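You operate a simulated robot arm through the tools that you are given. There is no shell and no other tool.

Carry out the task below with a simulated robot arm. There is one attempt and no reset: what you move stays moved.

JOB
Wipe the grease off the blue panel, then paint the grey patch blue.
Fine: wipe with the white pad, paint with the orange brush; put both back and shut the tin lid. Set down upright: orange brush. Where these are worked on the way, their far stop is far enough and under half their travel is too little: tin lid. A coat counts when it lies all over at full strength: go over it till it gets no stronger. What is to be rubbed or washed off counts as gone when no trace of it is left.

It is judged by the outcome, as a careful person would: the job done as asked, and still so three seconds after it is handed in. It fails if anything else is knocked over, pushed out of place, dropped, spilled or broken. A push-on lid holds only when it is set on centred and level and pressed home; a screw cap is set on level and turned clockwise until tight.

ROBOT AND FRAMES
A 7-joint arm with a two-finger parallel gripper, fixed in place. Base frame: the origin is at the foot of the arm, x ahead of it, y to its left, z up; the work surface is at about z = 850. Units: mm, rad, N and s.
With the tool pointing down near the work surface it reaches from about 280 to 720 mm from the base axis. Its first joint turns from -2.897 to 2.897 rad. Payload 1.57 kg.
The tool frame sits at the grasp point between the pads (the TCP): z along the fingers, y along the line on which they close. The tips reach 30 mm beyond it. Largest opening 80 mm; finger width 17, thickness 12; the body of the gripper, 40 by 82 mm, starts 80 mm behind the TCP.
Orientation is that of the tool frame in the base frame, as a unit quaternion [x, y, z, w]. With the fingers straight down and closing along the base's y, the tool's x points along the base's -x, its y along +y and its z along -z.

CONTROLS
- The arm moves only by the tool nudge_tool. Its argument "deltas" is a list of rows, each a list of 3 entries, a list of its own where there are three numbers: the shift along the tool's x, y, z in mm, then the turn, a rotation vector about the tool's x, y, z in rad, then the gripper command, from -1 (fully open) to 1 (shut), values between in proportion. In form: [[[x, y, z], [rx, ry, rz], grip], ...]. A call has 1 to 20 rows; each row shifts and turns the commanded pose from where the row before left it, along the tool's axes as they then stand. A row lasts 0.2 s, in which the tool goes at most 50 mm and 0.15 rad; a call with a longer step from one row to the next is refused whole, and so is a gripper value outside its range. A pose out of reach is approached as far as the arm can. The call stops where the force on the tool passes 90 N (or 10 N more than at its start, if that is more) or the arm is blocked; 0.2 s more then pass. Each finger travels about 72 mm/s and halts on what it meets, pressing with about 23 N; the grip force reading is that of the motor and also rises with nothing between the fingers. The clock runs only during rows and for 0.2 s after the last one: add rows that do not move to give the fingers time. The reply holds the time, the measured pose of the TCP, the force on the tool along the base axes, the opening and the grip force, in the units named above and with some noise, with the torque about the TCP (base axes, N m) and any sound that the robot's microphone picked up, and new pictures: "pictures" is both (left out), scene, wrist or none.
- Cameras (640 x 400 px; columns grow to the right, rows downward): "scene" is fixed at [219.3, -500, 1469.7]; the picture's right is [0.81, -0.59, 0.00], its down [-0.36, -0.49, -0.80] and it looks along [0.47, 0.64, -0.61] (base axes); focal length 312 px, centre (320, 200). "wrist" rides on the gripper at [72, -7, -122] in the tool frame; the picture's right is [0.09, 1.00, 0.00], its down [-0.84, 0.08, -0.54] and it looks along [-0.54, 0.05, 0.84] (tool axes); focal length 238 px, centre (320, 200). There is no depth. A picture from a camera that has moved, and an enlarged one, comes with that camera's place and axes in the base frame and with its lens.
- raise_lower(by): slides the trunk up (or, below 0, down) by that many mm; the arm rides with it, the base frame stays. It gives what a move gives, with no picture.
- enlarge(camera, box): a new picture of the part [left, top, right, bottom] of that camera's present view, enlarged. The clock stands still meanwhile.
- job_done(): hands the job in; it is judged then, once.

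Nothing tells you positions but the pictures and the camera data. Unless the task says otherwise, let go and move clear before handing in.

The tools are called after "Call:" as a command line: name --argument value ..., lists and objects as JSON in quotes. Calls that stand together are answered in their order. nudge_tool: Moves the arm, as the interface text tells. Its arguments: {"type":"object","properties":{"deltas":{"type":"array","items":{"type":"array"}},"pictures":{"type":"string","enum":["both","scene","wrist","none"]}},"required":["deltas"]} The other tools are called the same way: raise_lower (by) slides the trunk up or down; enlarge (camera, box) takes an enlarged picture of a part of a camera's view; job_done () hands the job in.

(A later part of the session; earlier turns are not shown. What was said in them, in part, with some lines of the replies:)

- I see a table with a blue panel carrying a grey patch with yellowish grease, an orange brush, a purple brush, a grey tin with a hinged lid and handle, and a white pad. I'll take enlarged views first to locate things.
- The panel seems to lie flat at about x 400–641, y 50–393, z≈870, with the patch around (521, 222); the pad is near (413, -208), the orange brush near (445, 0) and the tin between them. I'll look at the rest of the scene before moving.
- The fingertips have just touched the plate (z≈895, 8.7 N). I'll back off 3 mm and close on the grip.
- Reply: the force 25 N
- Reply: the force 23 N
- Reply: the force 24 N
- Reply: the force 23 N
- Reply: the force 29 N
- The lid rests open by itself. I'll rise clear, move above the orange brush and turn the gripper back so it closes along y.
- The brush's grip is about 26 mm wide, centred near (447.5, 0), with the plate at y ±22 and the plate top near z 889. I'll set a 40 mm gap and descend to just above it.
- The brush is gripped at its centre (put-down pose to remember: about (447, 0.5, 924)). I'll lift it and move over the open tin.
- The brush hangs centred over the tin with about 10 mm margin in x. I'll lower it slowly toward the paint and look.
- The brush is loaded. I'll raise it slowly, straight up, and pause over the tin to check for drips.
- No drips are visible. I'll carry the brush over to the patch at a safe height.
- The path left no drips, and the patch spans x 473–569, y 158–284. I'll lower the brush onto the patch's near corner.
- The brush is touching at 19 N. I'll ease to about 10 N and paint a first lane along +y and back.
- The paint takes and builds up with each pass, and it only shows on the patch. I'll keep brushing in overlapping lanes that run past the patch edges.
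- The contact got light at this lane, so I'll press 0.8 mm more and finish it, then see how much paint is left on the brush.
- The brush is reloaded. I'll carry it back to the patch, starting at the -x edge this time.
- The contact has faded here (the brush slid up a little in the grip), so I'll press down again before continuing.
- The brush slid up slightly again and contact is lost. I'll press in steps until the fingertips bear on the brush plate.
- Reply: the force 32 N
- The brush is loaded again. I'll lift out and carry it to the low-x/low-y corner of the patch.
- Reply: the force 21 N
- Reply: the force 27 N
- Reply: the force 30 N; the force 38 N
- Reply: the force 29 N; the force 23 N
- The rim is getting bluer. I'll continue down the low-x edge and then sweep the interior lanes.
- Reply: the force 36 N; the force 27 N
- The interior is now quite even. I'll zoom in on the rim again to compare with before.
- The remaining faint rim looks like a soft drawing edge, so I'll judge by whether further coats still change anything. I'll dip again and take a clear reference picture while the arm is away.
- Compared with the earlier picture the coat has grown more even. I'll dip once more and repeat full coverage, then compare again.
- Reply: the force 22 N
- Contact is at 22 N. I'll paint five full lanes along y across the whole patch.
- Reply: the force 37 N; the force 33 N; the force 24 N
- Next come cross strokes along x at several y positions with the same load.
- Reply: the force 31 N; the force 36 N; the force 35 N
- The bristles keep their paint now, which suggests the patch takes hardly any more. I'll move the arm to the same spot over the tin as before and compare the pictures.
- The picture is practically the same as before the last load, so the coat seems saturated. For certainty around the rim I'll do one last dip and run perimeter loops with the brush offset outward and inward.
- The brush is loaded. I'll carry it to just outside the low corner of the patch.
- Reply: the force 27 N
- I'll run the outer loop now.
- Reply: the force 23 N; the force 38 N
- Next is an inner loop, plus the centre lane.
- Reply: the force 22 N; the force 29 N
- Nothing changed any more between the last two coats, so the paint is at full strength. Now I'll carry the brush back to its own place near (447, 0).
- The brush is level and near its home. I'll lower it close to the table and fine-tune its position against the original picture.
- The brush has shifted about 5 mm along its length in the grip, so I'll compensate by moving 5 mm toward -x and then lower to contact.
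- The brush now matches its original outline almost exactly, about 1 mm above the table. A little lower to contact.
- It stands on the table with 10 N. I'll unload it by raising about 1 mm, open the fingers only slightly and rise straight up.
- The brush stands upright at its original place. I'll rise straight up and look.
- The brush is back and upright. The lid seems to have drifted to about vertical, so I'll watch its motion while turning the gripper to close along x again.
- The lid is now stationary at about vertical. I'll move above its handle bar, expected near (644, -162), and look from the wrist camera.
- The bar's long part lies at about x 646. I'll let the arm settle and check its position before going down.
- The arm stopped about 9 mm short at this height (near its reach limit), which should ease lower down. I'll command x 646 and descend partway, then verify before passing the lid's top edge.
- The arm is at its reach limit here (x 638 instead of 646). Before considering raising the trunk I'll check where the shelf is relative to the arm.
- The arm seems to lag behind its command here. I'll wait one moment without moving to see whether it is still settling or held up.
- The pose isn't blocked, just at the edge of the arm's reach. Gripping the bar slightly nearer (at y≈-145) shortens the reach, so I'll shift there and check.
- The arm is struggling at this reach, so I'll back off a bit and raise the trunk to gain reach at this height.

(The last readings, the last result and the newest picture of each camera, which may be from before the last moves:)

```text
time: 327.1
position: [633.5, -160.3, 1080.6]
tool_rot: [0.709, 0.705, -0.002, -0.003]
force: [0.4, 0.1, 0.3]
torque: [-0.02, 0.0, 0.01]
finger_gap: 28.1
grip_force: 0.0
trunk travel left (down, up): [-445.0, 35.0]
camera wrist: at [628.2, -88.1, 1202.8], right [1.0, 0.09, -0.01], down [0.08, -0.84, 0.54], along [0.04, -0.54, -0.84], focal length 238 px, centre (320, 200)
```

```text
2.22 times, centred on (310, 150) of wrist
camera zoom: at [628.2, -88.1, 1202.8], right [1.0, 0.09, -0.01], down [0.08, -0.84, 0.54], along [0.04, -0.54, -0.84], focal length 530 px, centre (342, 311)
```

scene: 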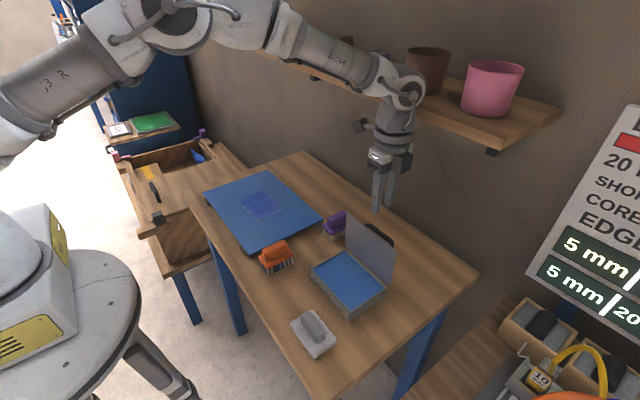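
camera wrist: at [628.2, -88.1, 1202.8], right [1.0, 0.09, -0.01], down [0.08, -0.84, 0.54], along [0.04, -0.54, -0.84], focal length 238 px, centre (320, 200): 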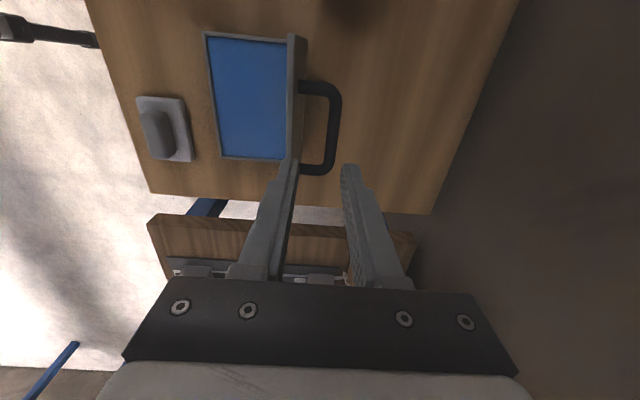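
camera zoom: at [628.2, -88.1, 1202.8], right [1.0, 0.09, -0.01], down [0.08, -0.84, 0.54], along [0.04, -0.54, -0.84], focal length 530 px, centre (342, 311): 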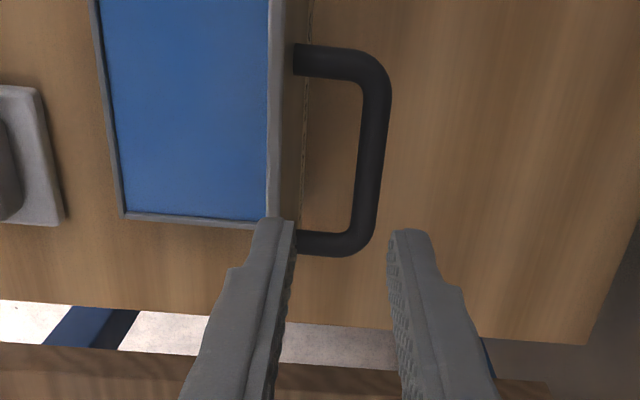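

The stop is at the same x ≈ 634 with the trunk raised, so the wrist must be meeting the shelf's front edge; I'll back away at once. Instead I'll close the fingers and use them from behind to nudge the lid forward to about 60°, where its bar is easy to reach.

Call:
nudge_tool --deltas '[[[0, -12, 0], [0, 0, 0], 1], [[0, -14, 0], [0, 0, 0], 1], [[0, 0, 0], [0, 0, 0], 1], [[0, 0, 0], [0, 0, 0], 1]]' --pictures "both"

Call:
enlarge --camera "wrist" --box '[200, 60, 420, 240]'

Call:
enlarge --camera "scene" --box '[340, 20, 570, 180]'

```text
time: 328.1
position: [620.1, -159.1, 1079.8]
tool_rot: [0.707, 0.707, 0.001, 0.001]
force: [-0.2, -1.1, -1.0]
torque: [0.01, 0.02, 0.01]
finger_gap: 0.3
grip_force: 21.3
trunk travel left (down, up): [-445.0, 35.0]
camera wrist: at [613.3, -87.9, 1202.8], right [1.0, 0.09, 0.0], down [0.08, -0.84, 0.54], along [0.05, -0.54, -0.84], focal length 238 px, centre (320, 200)
```

scene: 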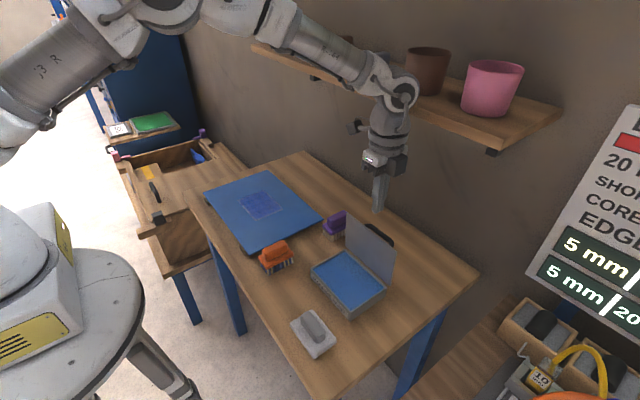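
wrist: 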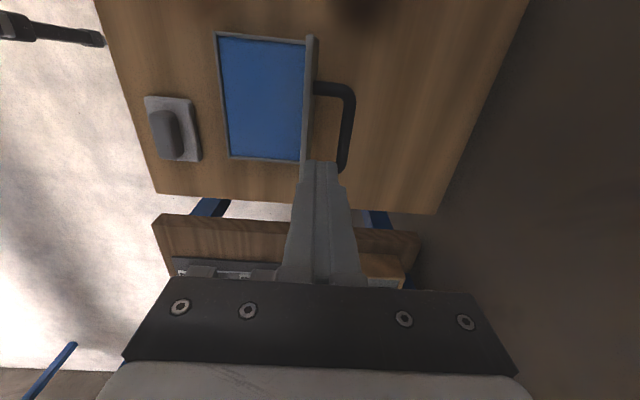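

```text
2.22 times, centred on (310, 150) of wrist
camera zoom: at [613.3, -87.9, 1202.8], right [1.0, 0.09, 0.0], down [0.08, -0.84, 0.54], along [0.05, -0.54, -0.84], focal length 530 px, centre (342, 311)
```

zoom: 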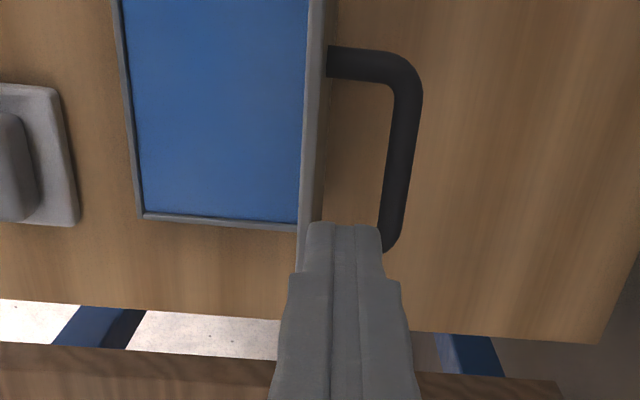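

```text
2.50 times, centred on (455, 100) of scene
camera zoom: at [219.3, -500.0, 1469.7], right [0.81, -0.59, 0.0], down [-0.36, -0.49, -0.8], along [0.47, 0.64, -0.61], focal length 781 px, centre (-18, 450)
```

zoom: 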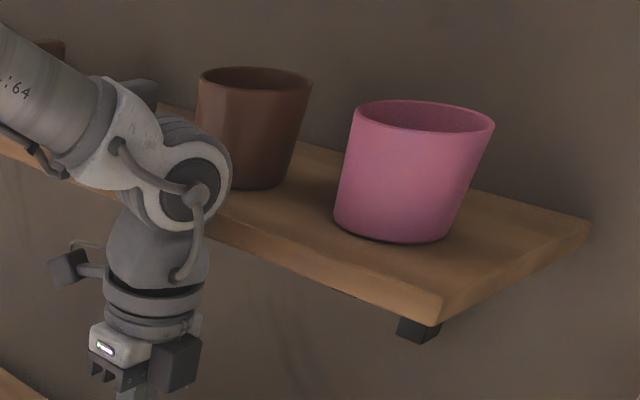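

The arm is free again and nothing on the shelf has moved. I'll go to x≈628 and lower the closed fingers just behind the lid's top edge, above the bar.

Call:
nudge_tool --deltas '[[[0, 8, 0], [0, 0, 0], 1], [[0, 0, 15], [0, 0, 0], 1], [[0, 0, 15], [0, 0, 0], 1], [[0, 0, 0], [0, 0, 0], 1], [[0, 0, 0], [0, 0, 0], 1]]' --pictures "both"

Call:
enlarge --camera "wrist" --box '[240, 60, 420, 210]'

Call:
enlarge --camera "scene" --box '[320, 160, 430, 270]'

```text
time: 329.3
position: [627.3, -161.7, 1050.3]
tool_rot: [0.707, 0.707, 0.0, 0.0]
force: [-0.5, 0.3, 0.6]
torque: [0.0, -0.02, 0.0]
finger_gap: 0.0
grip_force: 21.3
trunk travel left (down, up): [-445.0, 35.0]
camera wrist: at [621.7, -88.4, 1172.6], right [1.0, 0.09, 0.0], down [0.08, -0.84, 0.54], along [0.05, -0.54, -0.84], focal length 238 px, centre (320, 200)
```

scene: 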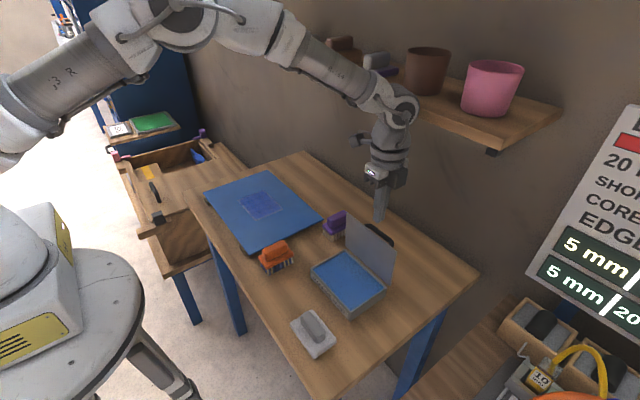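
wrist: 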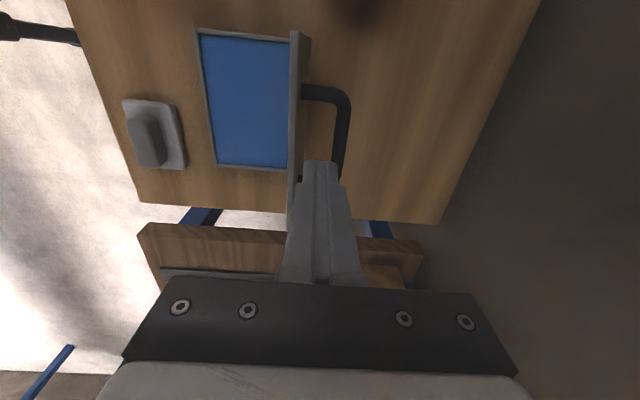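

```text
2.67 times, centred on (330, 135) of wrist
camera zoom: at [621.7, -88.4, 1172.6], right [1.0, 0.09, 0.0], down [0.08, -0.84, 0.54], along [0.05, -0.54, -0.84], focal length 636 px, centre (293, 373)
```

zoom: 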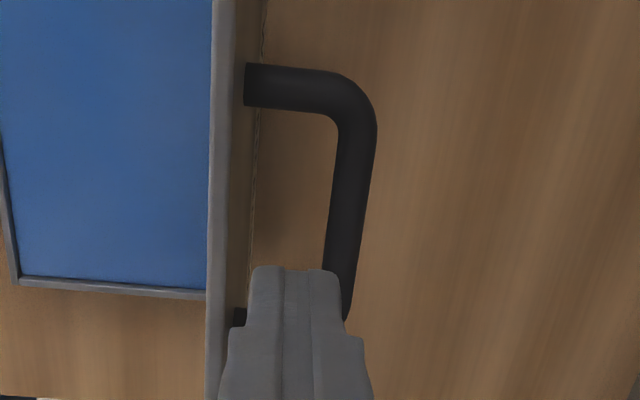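

```text
3.64 times, centred on (375, 215) of scene
camera zoom: at [219.3, -500.0, 1469.7], right [0.81, -0.59, 0.0], down [-0.36, -0.49, -0.8], along [0.47, 0.64, -0.61], focal length 1136 px, centre (120, 146)
```

zoom: 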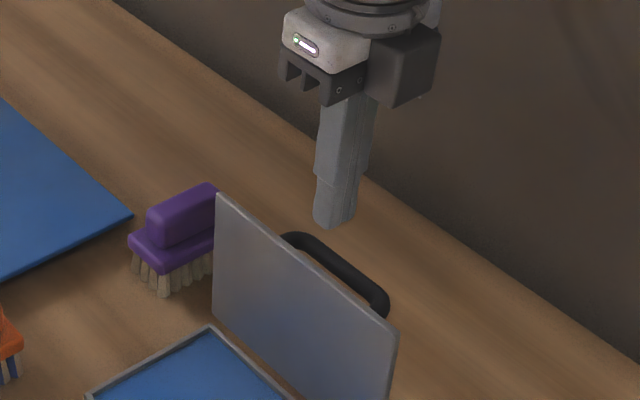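

The closed fingers are just behind the lid. I'll lower them 32 mm so the tips overlap the lid's upper part.

Call:
nudge_tool --deltas '[[[0, 0, 10], [0, 0, 0], 1], [[0, 0, 10], [0, 0, 0], 1], [[0, 0, 8], [0, 0, 0], 1], [[0, 0, 4], [0, 0, 0], 1], [[0, 0, 0], [0, 0, 0], 1]]' --pictures "scene"

Call:
enlarge --camera "scene" --box '[320, 170, 430, 280]'

```text
time: 330.5
position: [627.5, -160.0, 1018.7]
tool_rot: [0.708, 0.707, 0.0, 0.0]
force: [0.6, -0.6, -0.6]
torque: [0.0, 0.03, -0.02]
finger_gap: 0.0
grip_force: 21.1
trunk travel left (down, up): [-445.0, 35.0]
```

scene: 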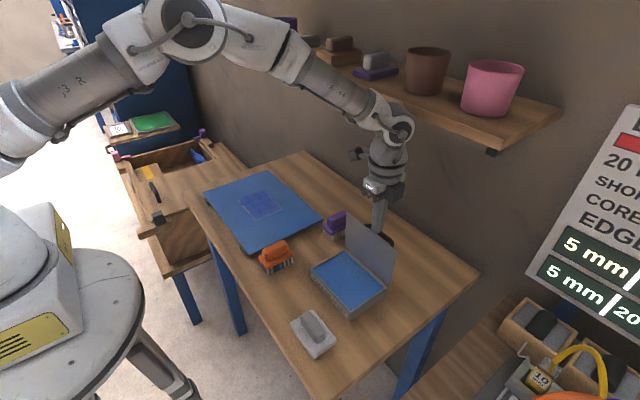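

```text
3.64 times, centred on (375, 225) of scene
camera zoom: at [219.3, -500.0, 1469.7], right [0.81, -0.59, 0.0], down [-0.36, -0.49, -0.8], along [0.47, 0.64, -0.61], focal length 1136 px, centre (120, 109)
```

zoom: 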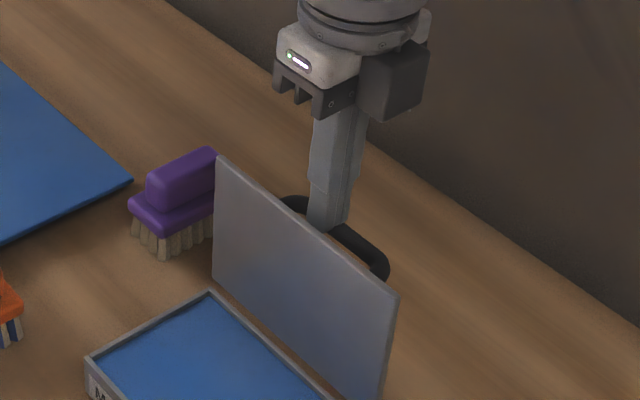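

The fingertips are behind the lid. I'll push gently toward -x in small steps and watch.

Call:
nudge_tool --deltas '[[[0, -6, 0], [0, 0, 0], 1], [[0, -6, 0], [0, 0, 0], 1], [[0, -6, 0], [0, 0, 0], 1], [[0, -6, 0], [0, 0, 0], 1], [[0, 0, 0], [0, 0, 0], 1]]' --pictures "scene"

Call:
enlarge --camera "scene" --box '[310, 180, 430, 300]'

```text
time: 331.7
position: [604.0, -160.2, 1017.6]
tool_rot: [0.706, 0.708, 0.0, 0.0]
force: [-0.1, 0.7, 0.4]
torque: [-0.02, -0.01, 0.01]
finger_gap: 0.0
grip_force: 20.8
trunk travel left (down, up): [-445.0, 35.0]
```

scene: 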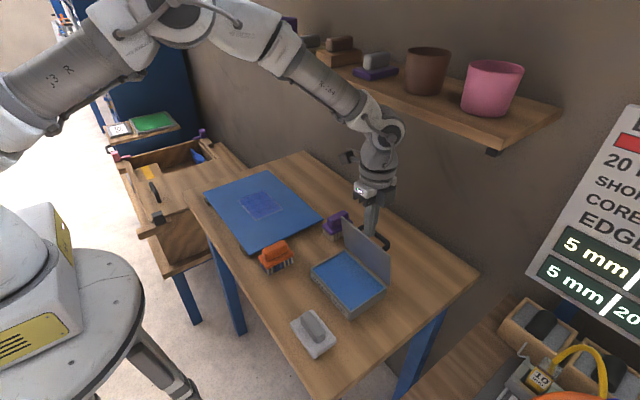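

```text
3.33 times, centred on (370, 240) of scene
camera zoom: at [219.3, -500.0, 1469.7], right [0.81, -0.59, 0.0], down [-0.36, -0.49, -0.8], along [0.47, 0.64, -0.61], focal length 1041 px, centre (153, 67)
```

zoom: 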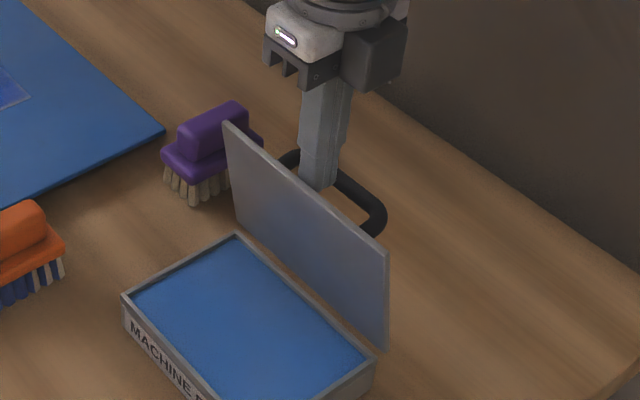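

The lid follows with hardly any force. I'll keep pushing slowly.

Call:
nudge_tool --deltas '[[[0, -5, 0], [0, 0, 0], 1], [[0, -5, 0], [0, 0, 0], 1], [[0, -5, 0], [0, 0, 0], 1], [[0, 0, 0], [0, 0, 0], 1], [[0, 0, 0], [0, 0, 0], 1]]' --pictures "scene"

Call:
enlarge --camera "scene" --box '[310, 180, 430, 300]'

```text
time: 332.9
position: [588.6, -160.8, 1017.6]
tool_rot: [0.707, 0.707, 0.001, -0.001]
force: [-0.2, 0.1, 0.5]
torque: [0.0, -0.01, 0.0]
finger_gap: 0.0
grip_force: 21.0
trunk travel left (down, up): [-445.0, 35.0]
```

scene: 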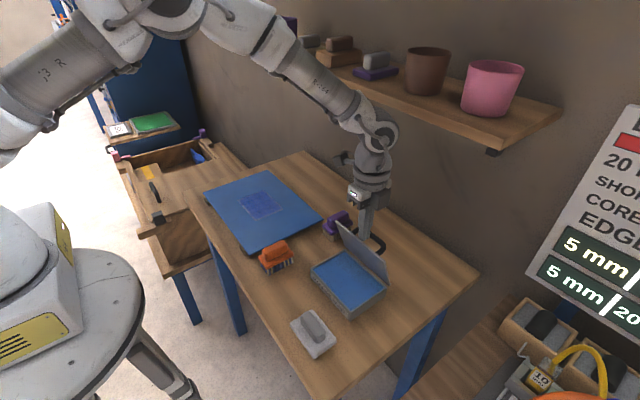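

```text
3.33 times, centred on (370, 240) of scene
camera zoom: at [219.3, -500.0, 1469.7], right [0.81, -0.59, 0.0], down [-0.36, -0.49, -0.8], along [0.47, 0.64, -0.61], focal length 1041 px, centre (153, 67)
```

zoom: 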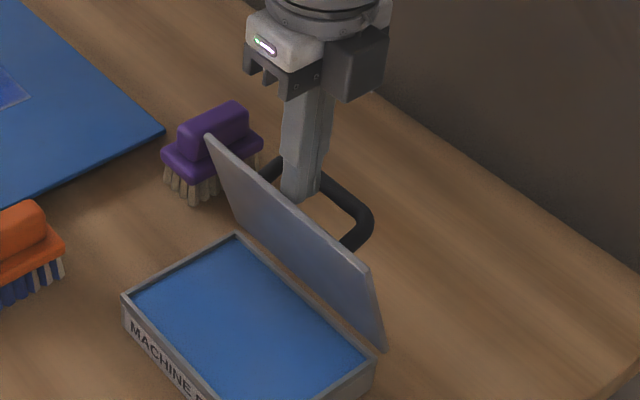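

Call:
nudge_tool --deltas '[[[0, -5, 0], [0, 0, 0], 1], [[0, -5, 0], [0, 0, 0], 1], [[0, -4, 0], [0, 0, 0], 1], [[0, 0, 0], [0, 0, 0], 1], [[0, 0, 0], [0, 0, 0], 1], [[0, 0, 0], [0, 0, 0], 1]]' --pictures "scene"

Call:
enlarge --camera "scene" --box '[310, 180, 430, 300]'

```text
time: 334.3
position: [574.6, -160.0, 1018.5]
tool_rot: [0.707, 0.707, 0.001, 0.0]
force: [-0.1, 0.0, -0.2]
torque: [-0.04, -0.01, 0.0]
finger_gap: 0.0
grip_force: 21.6
trunk travel left (down, up): [-445.0, 35.0]
```

scene: 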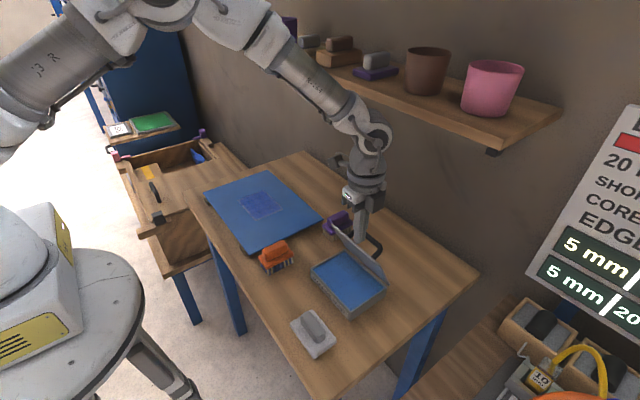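

```text
3.33 times, centred on (370, 240) of scene
camera zoom: at [219.3, -500.0, 1469.7], right [0.81, -0.59, 0.0], down [-0.36, -0.49, -0.8], along [0.47, 0.64, -0.61], focal length 1041 px, centre (153, 67)
```

zoom: 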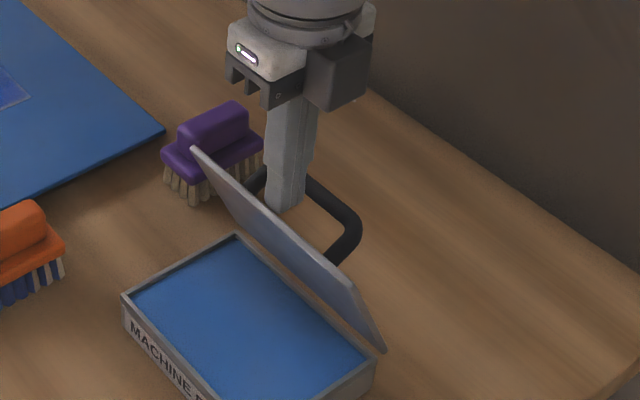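

The lid is at about 65° and stays. I'll raise the fingers, open them partly and move above the bar.

Call:
nudge_tool --deltas '[[[0, 2, -10], [0, 0, 0], 1], [[0, 0, -15], [0, 0, 0], 1], [[0, 0, -15], [0, 0, 0], 0.3], [[0, 15, 0], [0, 0, 0], 0.3], [[0, 15, 0], [0, 0, 0], 0.3], [[0, 0, 0], [0, 0, 0], 0.3], [[0, 0, 0], [0, 0, 0], 0.3]]' --pictures "both"

Call:
enlarge --camera "wrist" --box '[200, 60, 420, 240]'

Call:
enlarge --camera "scene" --box '[310, 180, 430, 300]'

```text
time: 335.9
position: [607.5, -160.4, 1058.5]
tool_rot: [0.707, 0.707, 0.0, 0.0]
force: [0.1, -0.5, -0.1]
torque: [-0.02, 0.02, 0.01]
finger_gap: 27.9
grip_force: 0.1
trunk travel left (down, up): [-445.0, 35.0]
camera wrist: at [600.3, -87.6, 1180.3], right [1.0, 0.09, 0.0], down [0.08, -0.84, 0.54], along [0.05, -0.54, -0.84], focal length 238 px, centre (320, 200)
```

scene: 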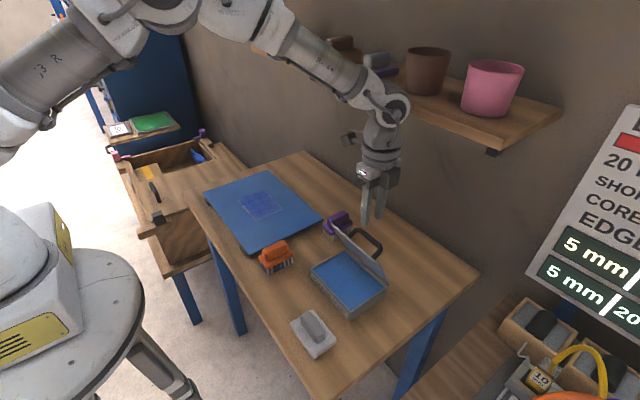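
wrist: 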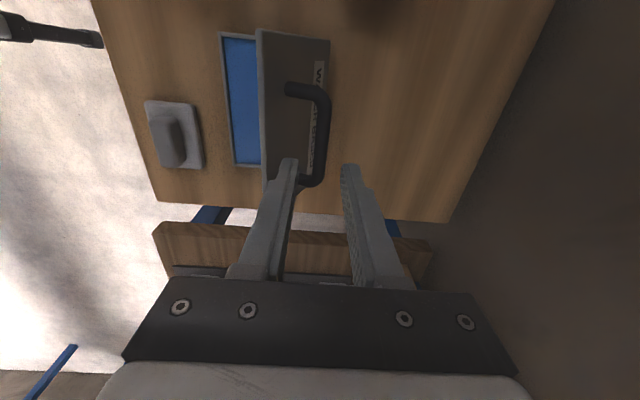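

```text
2.22 times, centred on (310, 150) of wrist
camera zoom: at [600.3, -87.6, 1180.3], right [1.0, 0.09, 0.0], down [0.08, -0.84, 0.54], along [0.05, -0.54, -0.84], focal length 530 px, centre (342, 311)
```

zoom: 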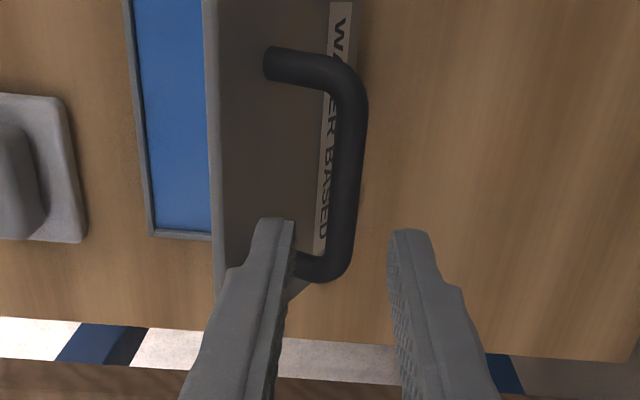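

```text
3.33 times, centred on (370, 240) of scene
camera zoom: at [219.3, -500.0, 1469.7], right [0.81, -0.59, 0.0], down [-0.36, -0.49, -0.8], along [0.47, 0.64, -0.61], focal length 1041 px, centre (153, 67)
```

zoom: 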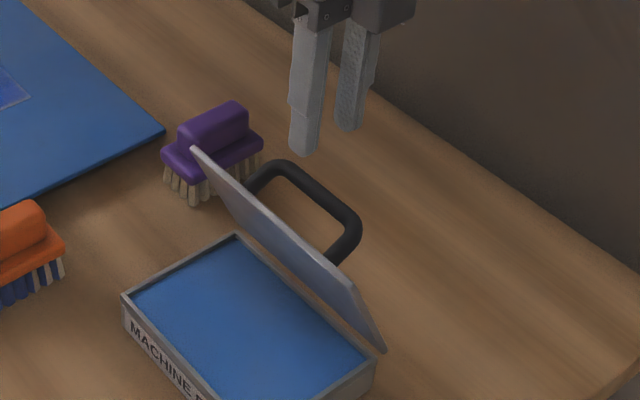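

The bar is at about x 608, z 978, and the lid holds still. I'll narrow the gap to 20 mm and come down over it.

Call:
nudge_tool --deltas '[[[0, 0.5, 15], [0, 0, 0], 0.5], [[0, 0, 15], [0, 0, 0], 0.5], [[0, 0, 10], [0, 0, 0], 0.5], [[0, 0, 0], [0, 0, 0], 0.5]]' --pictures "both"

Call:
enlarge --camera "wrist" --box '[240, 80, 400, 210]'

Call:
enlarge --camera "scene" --box '[330, 190, 410, 280]'

```text
time: 336.9
position: [607.6, -160.4, 1019.0]
tool_rot: [0.707, 0.707, 0.0, 0.0]
force: [-0.5, -0.8, 0.3]
torque: [0.01, 0.04, -0.01]
finger_gap: 20.1
grip_force: 0.0
trunk travel left (down, up): [-445.0, 35.0]
camera wrist: at [601.1, -88.1, 1140.3], right [1.0, 0.09, 0.0], down [0.08, -0.84, 0.54], along [0.05, -0.54, -0.84], focal length 238 px, centre (320, 200)
```

scene: 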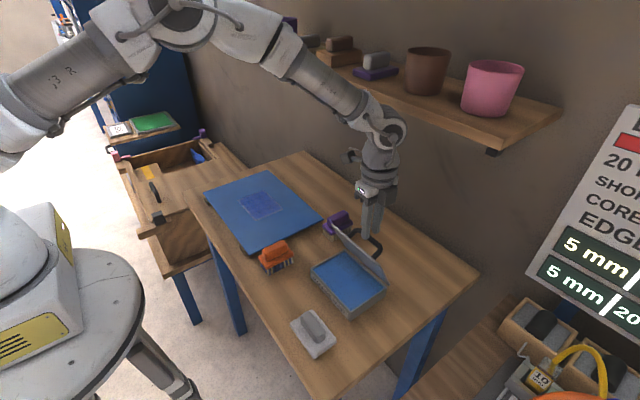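
wrist: 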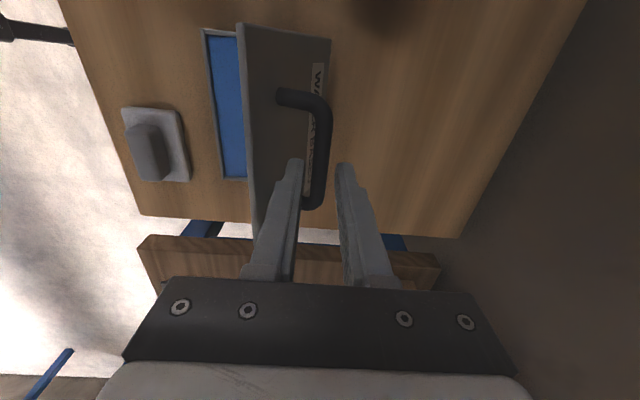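

```text
3.08 times, centred on (320, 145) of wrist
camera zoom: at [601.1, -88.1, 1140.3], right [1.0, 0.09, 0.0], down [0.08, -0.84, 0.54], along [0.05, -0.54, -0.84], focal length 733 px, centre (320, 369)
```

zoom: 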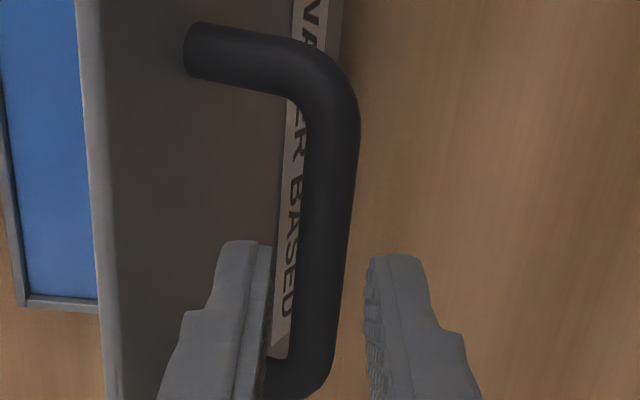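

```text
4.44 times, centred on (370, 235) of scene
camera zoom: at [219.3, -500.0, 1469.7], right [0.81, -0.59, 0.0], down [-0.36, -0.49, -0.8], along [0.47, 0.64, -0.61], focal length 1388 px, centre (98, 44)
```

zoom: 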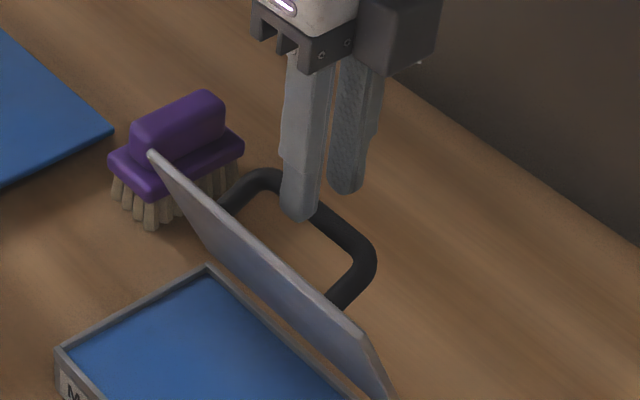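

The bar sits centred between the fingers. I'll descend another 27 mm and close on it.

Call:
nudge_tool --deltas '[[[0, 0, 9], [0, 0, 0], 0.5], [[0, 0, 9], [0, 0, 0], 0.5], [[0, 0, 8], [0, 0, 0], 0.5], [[0, 0, 0], [0, 0, 0], 0.5]]' --pictures "none"

Call:
nudge_tool --deltas '[[[0, 0, 0], [0, 0, 0], 1], [[0, 0, 0], [0, 0, 0], 1], [[0, 0, 0], [0, 0, 0], 1], [[0, 0, 0], [0, 0, 0], 1]]' --pictures "both"

Call:
enlarge --camera "scene" --box '[330, 190, 410, 280]'

```text
time: 337.9
position: [608.0, -160.5, 992.1]
tool_rot: [0.707, 0.707, 0.0, 0.0]
force: [-0.7, -0.3, 0.2]
torque: [0.01, 0.0, 0.01]
finger_gap: 19.7
grip_force: 0.0
trunk travel left (down, up): [-445.0, 35.0]
```

```text
time: 338.9
position: [607.9, -160.8, 991.4]
tool_rot: [0.707, 0.708, -0.001, 0.0]
force: [0.1, 0.1, -0.7]
torque: [-0.13, 0.03, 0.33]
finger_gap: 11.4
grip_force: 29.3
trunk travel left (down, up): [-445.0, 35.0]
camera wrist: at [601.0, -88.9, 1114.3], right [1.0, 0.09, 0.0], down [0.08, -0.84, 0.54], along [0.05, -0.54, -0.84], focal length 238 px, centre (320, 200)
```

scene: 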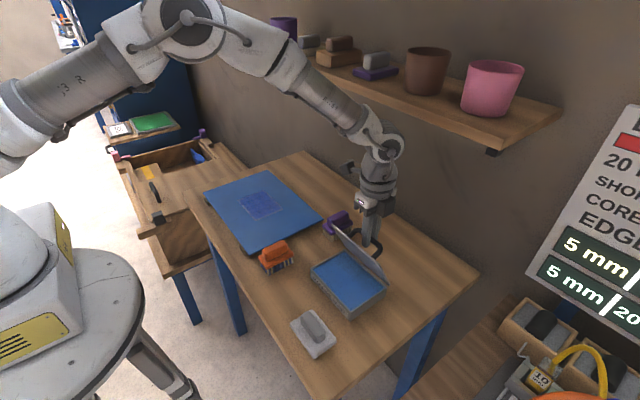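
wrist: 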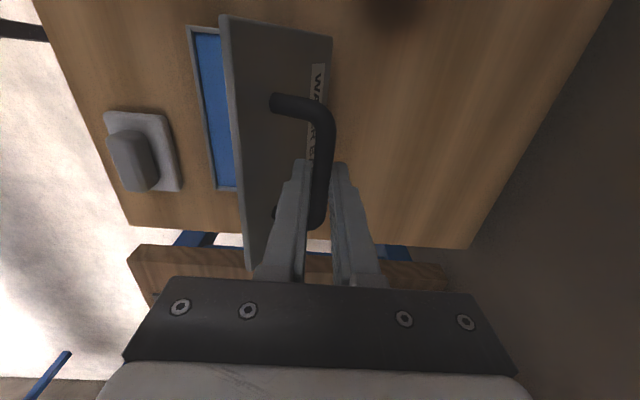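

```text
4.44 times, centred on (370, 235) of scene
camera zoom: at [219.3, -500.0, 1469.7], right [0.81, -0.59, 0.0], down [-0.36, -0.49, -0.8], along [0.47, 0.64, -0.61], focal length 1388 px, centre (98, 44)
```

zoom: 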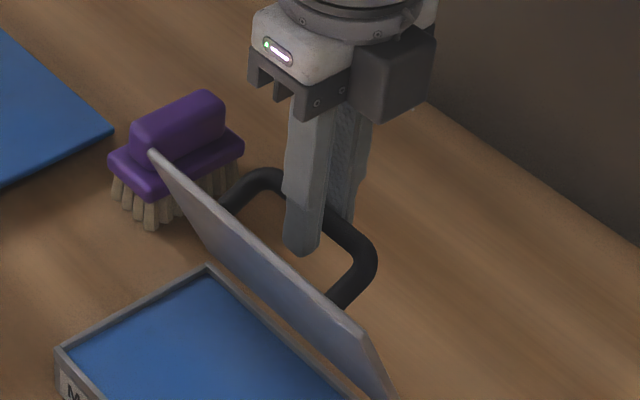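

Gripped firmly. I'll lead the lid down along its arc to about 30° and check.

Call:
nudge_tool --deltas '[[[0, -4.7, 0.1], [0, 0, 0], 1], [[0, -4.6, 0.2], [0, 0, 0], 1], [[0, -7.7, 1.1], [0, 0, 0], 1], [[0, -7.6, 1.5], [0, 0, 0], 1], [[0, -7.3, 2.4], [0, 0, 0], 1], [[0, -7.3, 2.8], [0, 0, 0], 1], [[0, -6.8, 3.6], [0, 0, 0], 1], [[0, -6.7, 4.1], [0, 0, 0], 1], [[0, 0, 0], [0, 0, 0], 1]]' --pictures "scene"

Call:
enlarge --camera "scene" --box '[300, 200, 410, 310]'

```text
time: 340.9
position: [554.6, -161.8, 977.1]
tool_rot: [0.707, 0.708, 0.0, 0.0]
force: [0.0, -2.1, 1.4]
torque: [-0.21, -0.11, 0.16]
finger_gap: 11.5
grip_force: 29.0
trunk travel left (down, up): [-445.0, 35.0]
```

scene: 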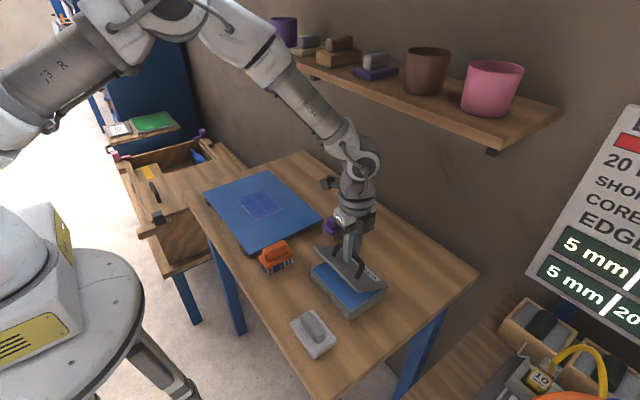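

```text
3.64 times, centred on (355, 255) of scene
camera zoom: at [219.3, -500.0, 1469.7], right [0.81, -0.59, 0.0], down [-0.36, -0.49, -0.8], along [0.47, 0.64, -0.61], focal length 1136 px, centre (193, 0)
```

zoom: 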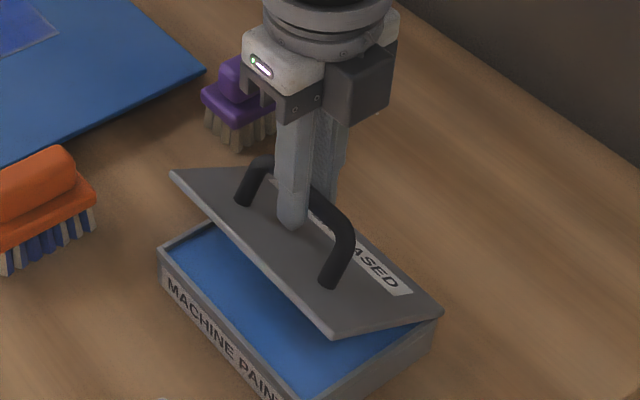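

The lid follows well. I'll continue down to nearly closed.

Call:
nudge_tool --deltas '[[[0, -6.1, 4.7], [0, 0, 0], 1], [[0, -5.8, 5.2], [0, 0, 0], 1], [[0, -5.2, 5.8], [0, 0, 0], 1], [[0, -4.8, 6.1], [0, 0, 0], 1], [[0, -2.1, 3.2], [0, 0, 0], 1], [[0, -2.1, 3.3], [0, 0, 0], 1], [[0, -1.2, 2.2], [0, 0, 0], 1], [[0, 0, 0], [0, 0, 0], 1]]' --pictures "scene"

Call:
enlarge --camera "scene" --box '[300, 220, 410, 320]'

```text
time: 342.7
position: [526.9, -161.1, 946.0]
tool_rot: [0.708, 0.707, 0.0, 0.0]
force: [2.4, -9.5, -0.7]
torque: [-0.21, -0.11, -0.01]
finger_gap: 11.4
grip_force: 28.5
trunk travel left (down, up): [-445.0, 35.0]
```

scene: 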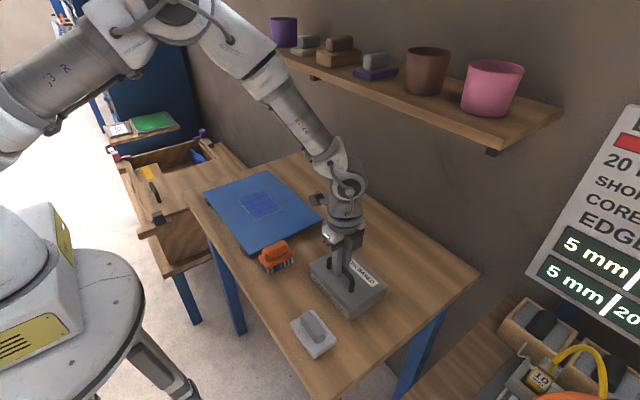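

```text
4.00 times, centred on (355, 270) of scene
camera zoom: at [219.3, -500.0, 1469.7], right [0.81, -0.59, 0.0], down [-0.36, -0.49, -0.8], along [0.47, 0.64, -0.61], focal length 1249 px, centre (180, -80)
```

zoom: 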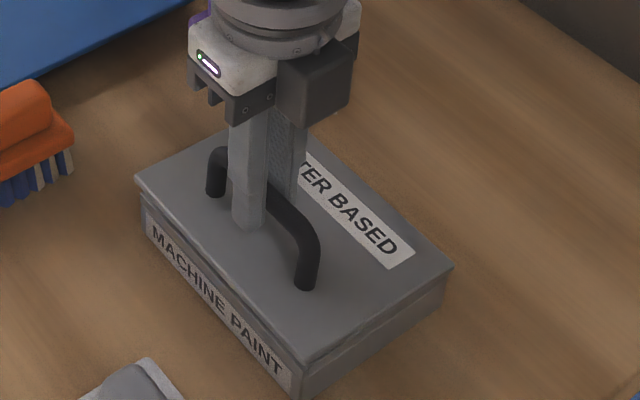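

Almost closed, with about 5 mm left. I'll ease the small sideways strain and press it down gently.

Call:
nudge_tool --deltas '[[[-0.6, -1.0, 1.8], [0, 0, 0], 1], [[0, -0.9, 1.6], [0, 0, 0], 1], [[0, 0, 0], [0, 0, 0], 1]]' --pictures "none"

Call:
nudge_tool --deltas '[[[0, -0.6, 1.2], [0, 0, 0], 1], [[0, 0, 0], [0, 0, 0], 1]]' --pictures "none"

```text
time: 343.5
position: [526.3, -161.2, 941.2]
tool_rot: [0.707, 0.707, 0.0, 0.0]
force: [-0.6, -6.8, 0.4]
torque: [0.08, -0.09, -0.01]
finger_gap: 11.7
grip_force: 29.4
trunk travel left (down, up): [-445.0, 35.0]
```

```text
time: 344.1
position: [525.5, -160.5, 940.1]
tool_rot: [0.707, 0.707, 0.0, 0.0]
force: [-0.2, -4.2, 1.7]
torque: [0.07, -0.1, 0.01]
finger_gap: 11.3
grip_force: 29.0
trunk travel left (down, up): [-445.0, 35.0]
```

Call:
nudge_tool --deltas '[[[-0.3, -0.2, 1.2], [0, 0, 0], 1], [[0, 0, 0], [0, 0, 0], 1]]' --pictures "none"

Call:
nudge_tool --deltas '[[[0, 0, 1], [0, 0, 0], 1], [[0, 0, 0], [0, 0, 0], 1]]' --pictures "scene"

Call:
enlarge --camera "scene" --box '[300, 220, 410, 320]'

```text
time: 344.7
position: [523.9, -160.9, 940.1]
tool_rot: [0.706, 0.708, 0.0, 0.0]
force: [-0.7, -1.2, 2.1]
torque: [-0.04, 0.0, -0.02]
finger_gap: 11.5
grip_force: 29.2
trunk travel left (down, up): [-445.0, 35.0]
```

```text
time: 345.3
position: [525.6, -160.4, 939.9]
tool_rot: [0.707, 0.707, 0.001, 0.0]
force: [-5.3, -0.1, 7.8]
torque: [0.36, 0.1, 0.03]
finger_gap: 11.6
grip_force: 28.8
trunk travel left (down, up): [-445.0, 35.0]
```

scene: 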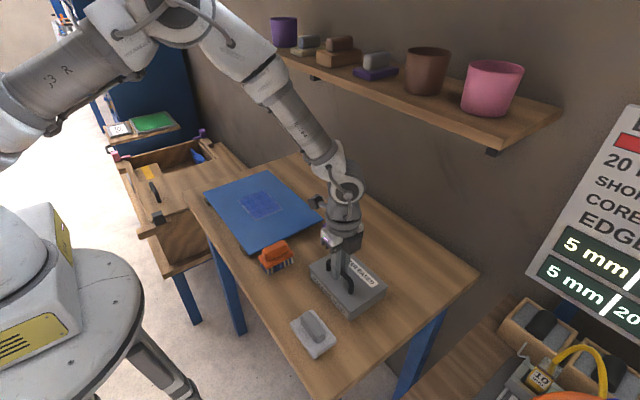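

```text
4.00 times, centred on (355, 270) of scene
camera zoom: at [219.3, -500.0, 1469.7], right [0.81, -0.59, 0.0], down [-0.36, -0.49, -0.8], along [0.47, 0.64, -0.61], focal length 1249 px, centre (180, -80)
```

zoom: 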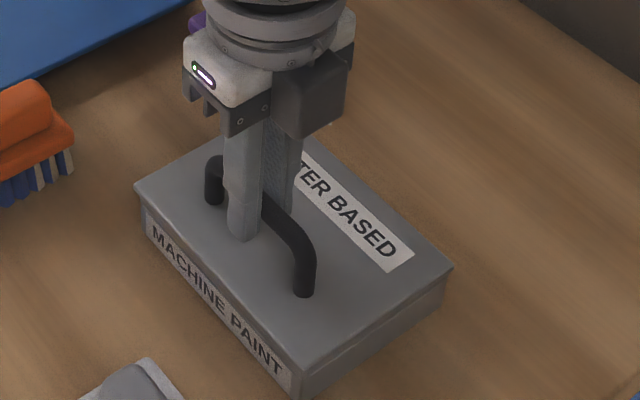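

The lid meets its stop (about 8 N). I'll press a little more to be sure, then relieve and release.

Call:
nudge_tool --deltas '[[[0, 0.3, 0.8], [0, 0, 0], 1], [[0, 0, 0], [0, 0, 0], 1]]' --pictures "none"

Call:
nudge_tool --deltas '[[[0, 0, -0.9], [0, 0, 0], 1], [[0, 0, 0], [0, 0, 0], 0.3], [[0, 0, 0], [0, 0, 0], 0.3], [[0, 0, -3], [0, 0, 0], 0.3], [[0, 0, -8], [0, 0, 0], 0.3], [[0, 0, -15], [0, 0, 0], 0.3], [[0, 0, -25], [0, 0, 0], 0.3], [[0, 0, -25], [0, 0, 0], 0.3], [[0, 0, 0], [0, 0, 0], 0.3]]' --pictures "both"

Call:
enlarge --camera "scene" --box '[290, 235, 400, 325]'

```text
time: 345.9
position: [524.6, -159.9, 939.8]
tool_rot: [0.707, 0.708, 0.001, 0.0]
force: [-7.9, 1.6, 16.6]
torque: [0.47, 0.1, -0.03]
finger_gap: 11.8
grip_force: 28.9
trunk travel left (down, up): [-445.0, 35.0]
```

```text
time: 347.9
position: [523.3, -160.7, 1016.7]
tool_rot: [0.707, 0.707, 0.0, 0.0]
force: [-0.3, 0.1, -0.3]
torque: [0.01, 0.02, 0.04]
finger_gap: 28.3
grip_force: 0.1
trunk travel left (down, up): [-445.0, 35.0]
camera wrist: at [517.4, -88.7, 1138.7], right [1.0, 0.09, 0.0], down [0.08, -0.84, 0.54], along [0.05, -0.54, -0.84], focal length 238 px, centre (320, 200)
```

scene: 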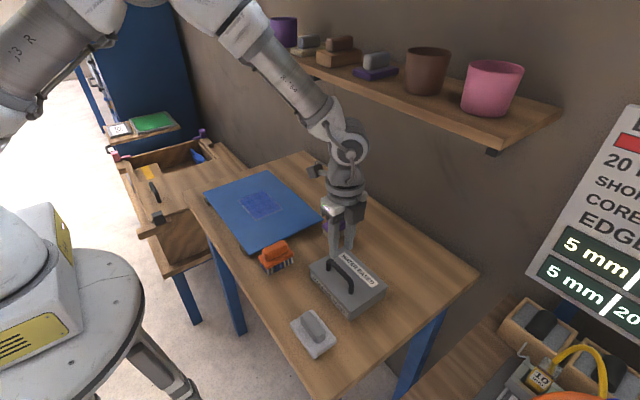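
wrist: 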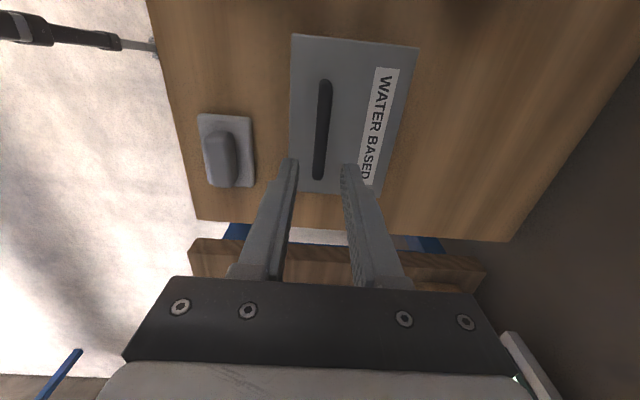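

```text
4.44 times, centred on (345, 280) of scene
camera zoom: at [219.3, -500.0, 1469.7], right [0.81, -0.59, 0.0], down [-0.36, -0.49, -0.8], along [0.47, 0.64, -0.61], focal length 1388 px, centre (209, -156)
```

zoom: 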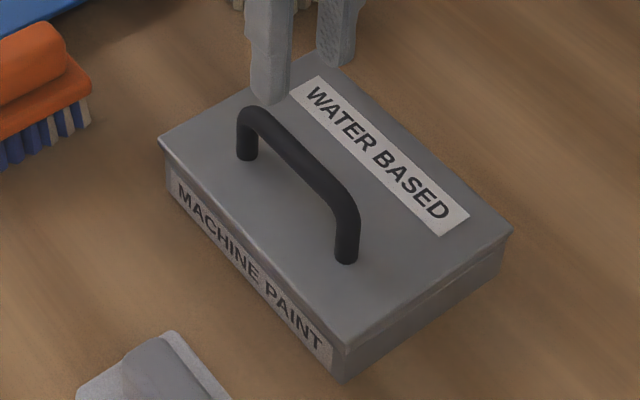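

The tin is shut and looks exactly as at the start. I'll rise, then move over to inspect the patch from above one last time.

Call:
nudge_tool --deltas '[[[0, 0, -30], [0, 0, 0], -0.5], [[0, 0, -35], [0, 0, 0], -0.5], [[0, 0, -35], [0, 0, 0], -0.5], [[0, 0, -35], [0, 0, 0], -0.5], [[30, -8, 0], [0, 0, 0], -0.5], [[35, -8, 0], [0, 0, 0], -0.5], [[35, -8, 0], [0, 0, 0], -0.5], [[35, -8, 0], [0, 0, 0], -0.5], [[35, -8, 0], [0, 0, 0], -0.5], [[35, -8, 0], [0, 0, 0], -0.5], [[35, 0, 0], [0, 0, 0], -0.5], [[35, 10, 0], [0, 0, 0], -0.5], [[35, 10, 0], [0, 0, 0], -0.5], [[35, 10, 0], [0, 0, 0], -0.5], [[35, 10, 0], [0, 0, 0], -0.5], [[0, 0, 0], [0, 0, 0], -0.5]]' --pictures "both"

Call:
enlarge --camera "wrist" --box '[220, 40, 420, 180]'

Call:
enlarge --camera "scene" --box '[240, 220, 420, 370]'

```text
time: 351.3
position: [517.0, 220.3, 1149.7]
tool_rot: [0.707, 0.707, 0.0, 0.0]
force: [-0.1, 0.6, 0.4]
torque: [0.0, -0.01, -0.01]
finger_gap: 59.9
grip_force: 0.1
trunk travel left (down, up): [-445.0, 35.0]
camera wrist: at [509.5, 291.6, 1272.0], right [1.0, 0.09, 0.0], down [0.08, -0.84, 0.54], along [0.05, -0.54, -0.84], focal length 238 px, centre (320, 200)
```

scene: 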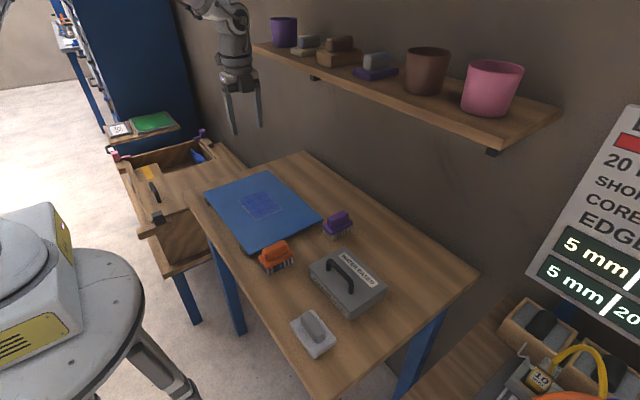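
wrist: 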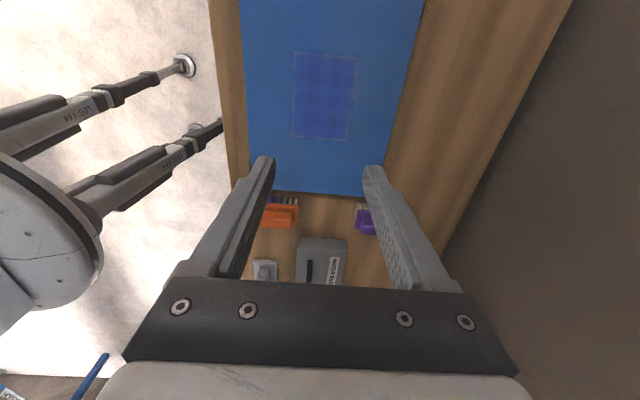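

```text
2.86 times, centred on (320, 110) of wrist
camera zoom: at [509.5, 291.6, 1272.0], right [1.0, 0.09, 0.0], down [0.08, -0.84, 0.54], along [0.05, -0.54, -0.84], focal length 681 px, centre (320, 457)
```

zoom: 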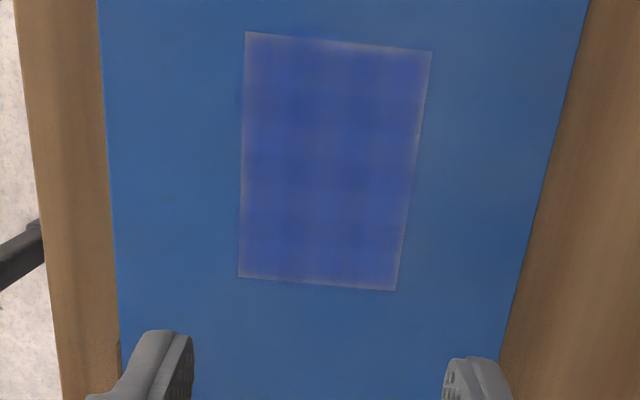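

```text
2.67 times, centred on (330, 295) of scene
camera zoom: at [219.3, -500.0, 1469.7], right [0.81, -0.59, 0.0], down [-0.36, -0.49, -0.8], along [0.47, 0.64, -0.61], focal length 833 px, centre (293, -53)
```

zoom: 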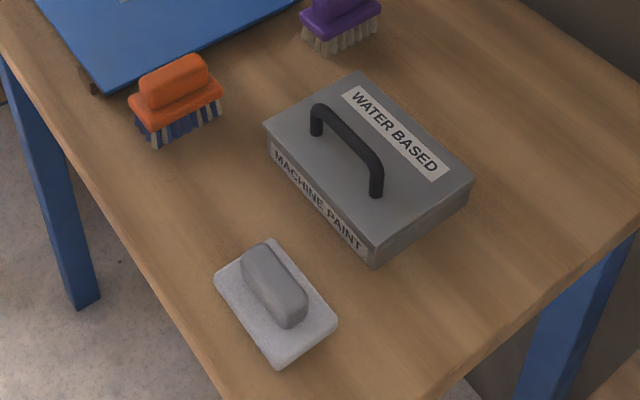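

All items stand as at the start. I'll zoom in on the coat from above to check the remaining pattern.

Call:
enlarge --camera "wrist" --box '[285, 45, 365, 95]'

Call:
enlarge --camera "wrist" --box '[285, 92, 365, 142]'

Call:
enlarge --camera "scene" --box '[235, 175, 295, 225]'

```text
8.00 times, centred on (325, 70) of wrist
camera zoom: at [509.5, 291.6, 1272.0], right [1.0, 0.09, 0.0], down [0.08, -0.84, 0.54], along [0.05, -0.54, -0.84], focal length 1907 px, centre (280, 1240)
```

zoom: 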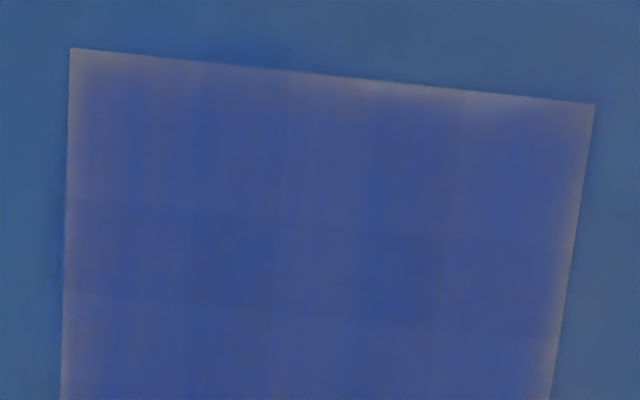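

```text
8.00 times, centred on (325, 117) of wrist
camera zoom: at [509.5, 291.6, 1272.0], right [1.0, 0.09, 0.0], down [0.08, -0.84, 0.54], along [0.05, -0.54, -0.84], focal length 1907 px, centre (280, 864)
```

zoom: 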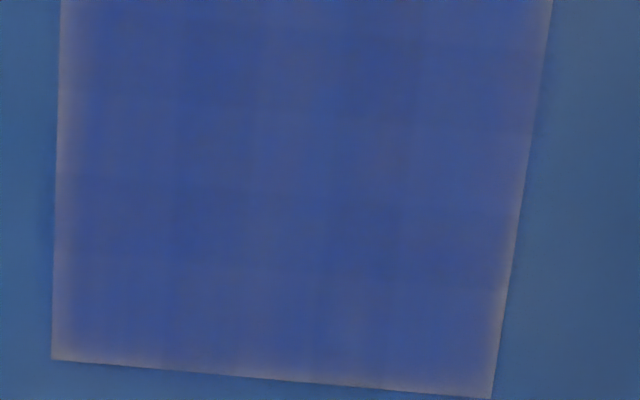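

```text
8.00 times, centred on (265, 200) of scene
camera zoom: at [219.3, -500.0, 1469.7], right [0.81, -0.59, 0.0], down [-0.36, -0.49, -0.8], along [0.47, 0.64, -0.61], focal length 2498 px, centre (760, 200)
```

zoom: 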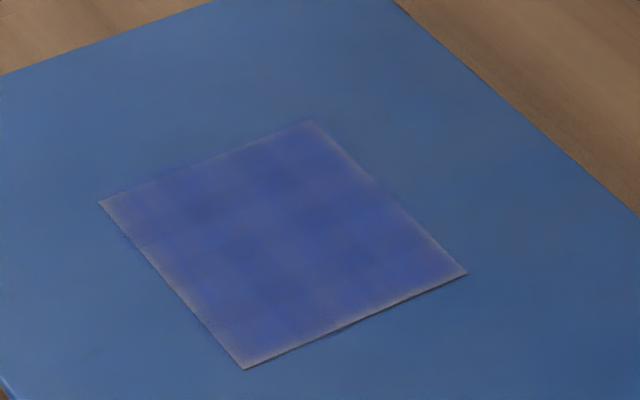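

The faint pattern is a regular overlap of the drawn coat, the same everywhere, so it lies at full strength. One last comparison of the whole scene with the starting view before handing in.

Call:
enlarge --camera "scene" --box '[180, 150, 420, 300]'

Call:
enlarge --camera "scene" --box '[240, 0, 580, 170]'

```text
2.67 times, centred on (300, 225) of scene
camera zoom: at [219.3, -500.0, 1469.7], right [0.81, -0.59, 0.0], down [-0.36, -0.49, -0.8], along [0.47, 0.64, -0.61], focal length 833 px, centre (373, 133)
```

zoom: 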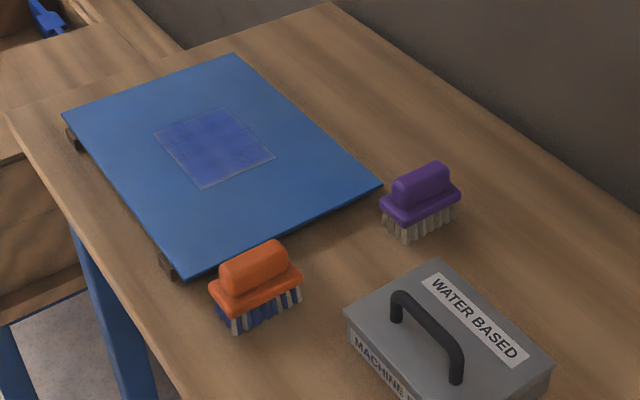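

```text
1.88 times, centred on (410, 85) of scene
camera zoom: at [219.3, -500.0, 1469.7], right [0.81, -0.59, 0.0], down [-0.36, -0.49, -0.8], along [0.47, 0.64, -0.61], focal length 588 px, centre (151, 416)
```

zoom: 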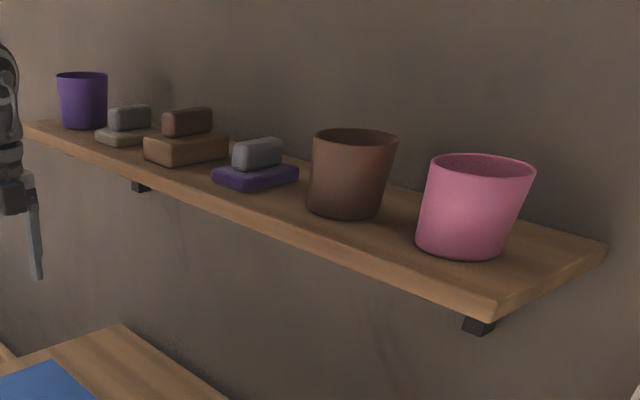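

Everything is in its place: grease gone, patch painted, pad and upright brush back, tin lid shut, purple brush and shelf items untouched, and the arm is clear. I'm handing the job in.

Call:
job_done

```text
The job is handed in.
```

I wiped the grease off the blue panel and painted the grey patch blue, and the job is handed in. I haven't been told how it was judged.

- **Wiping:** no trace of grease showed on the panel in close-up pictures. The white pad went back to where it stood. It slid about 8 mm when I first let go, so I picked it up again and corrected it.
- **Painting:** I gave the patch six loads of paint. The last two made no visible difference, so I took the coat as being at full strength. A thin rim along the patch edges still looks a little lighter in the pictures. It also didn't change with more paint, so I judged it to be how the coat is drawn rather than a gap.
- **Brush and tin:** the orange brush stands upright at its original spot, with paint still on its bristles. The tin lid is closed and pressed down.
- **Contact along the way:**
  - The lid did not stay fully open while I was painting, and the brush or gripper seems to have pushed it a few times over the tin.
  - While I was reaching for the lid handle, the arm's wrist apparently came up against the front edge of the shelf. I backed off, and everything on the shelf looks unmoved.

I raised the trunk by 70 mm during the lid work and left it there. The arm is clear of the table.
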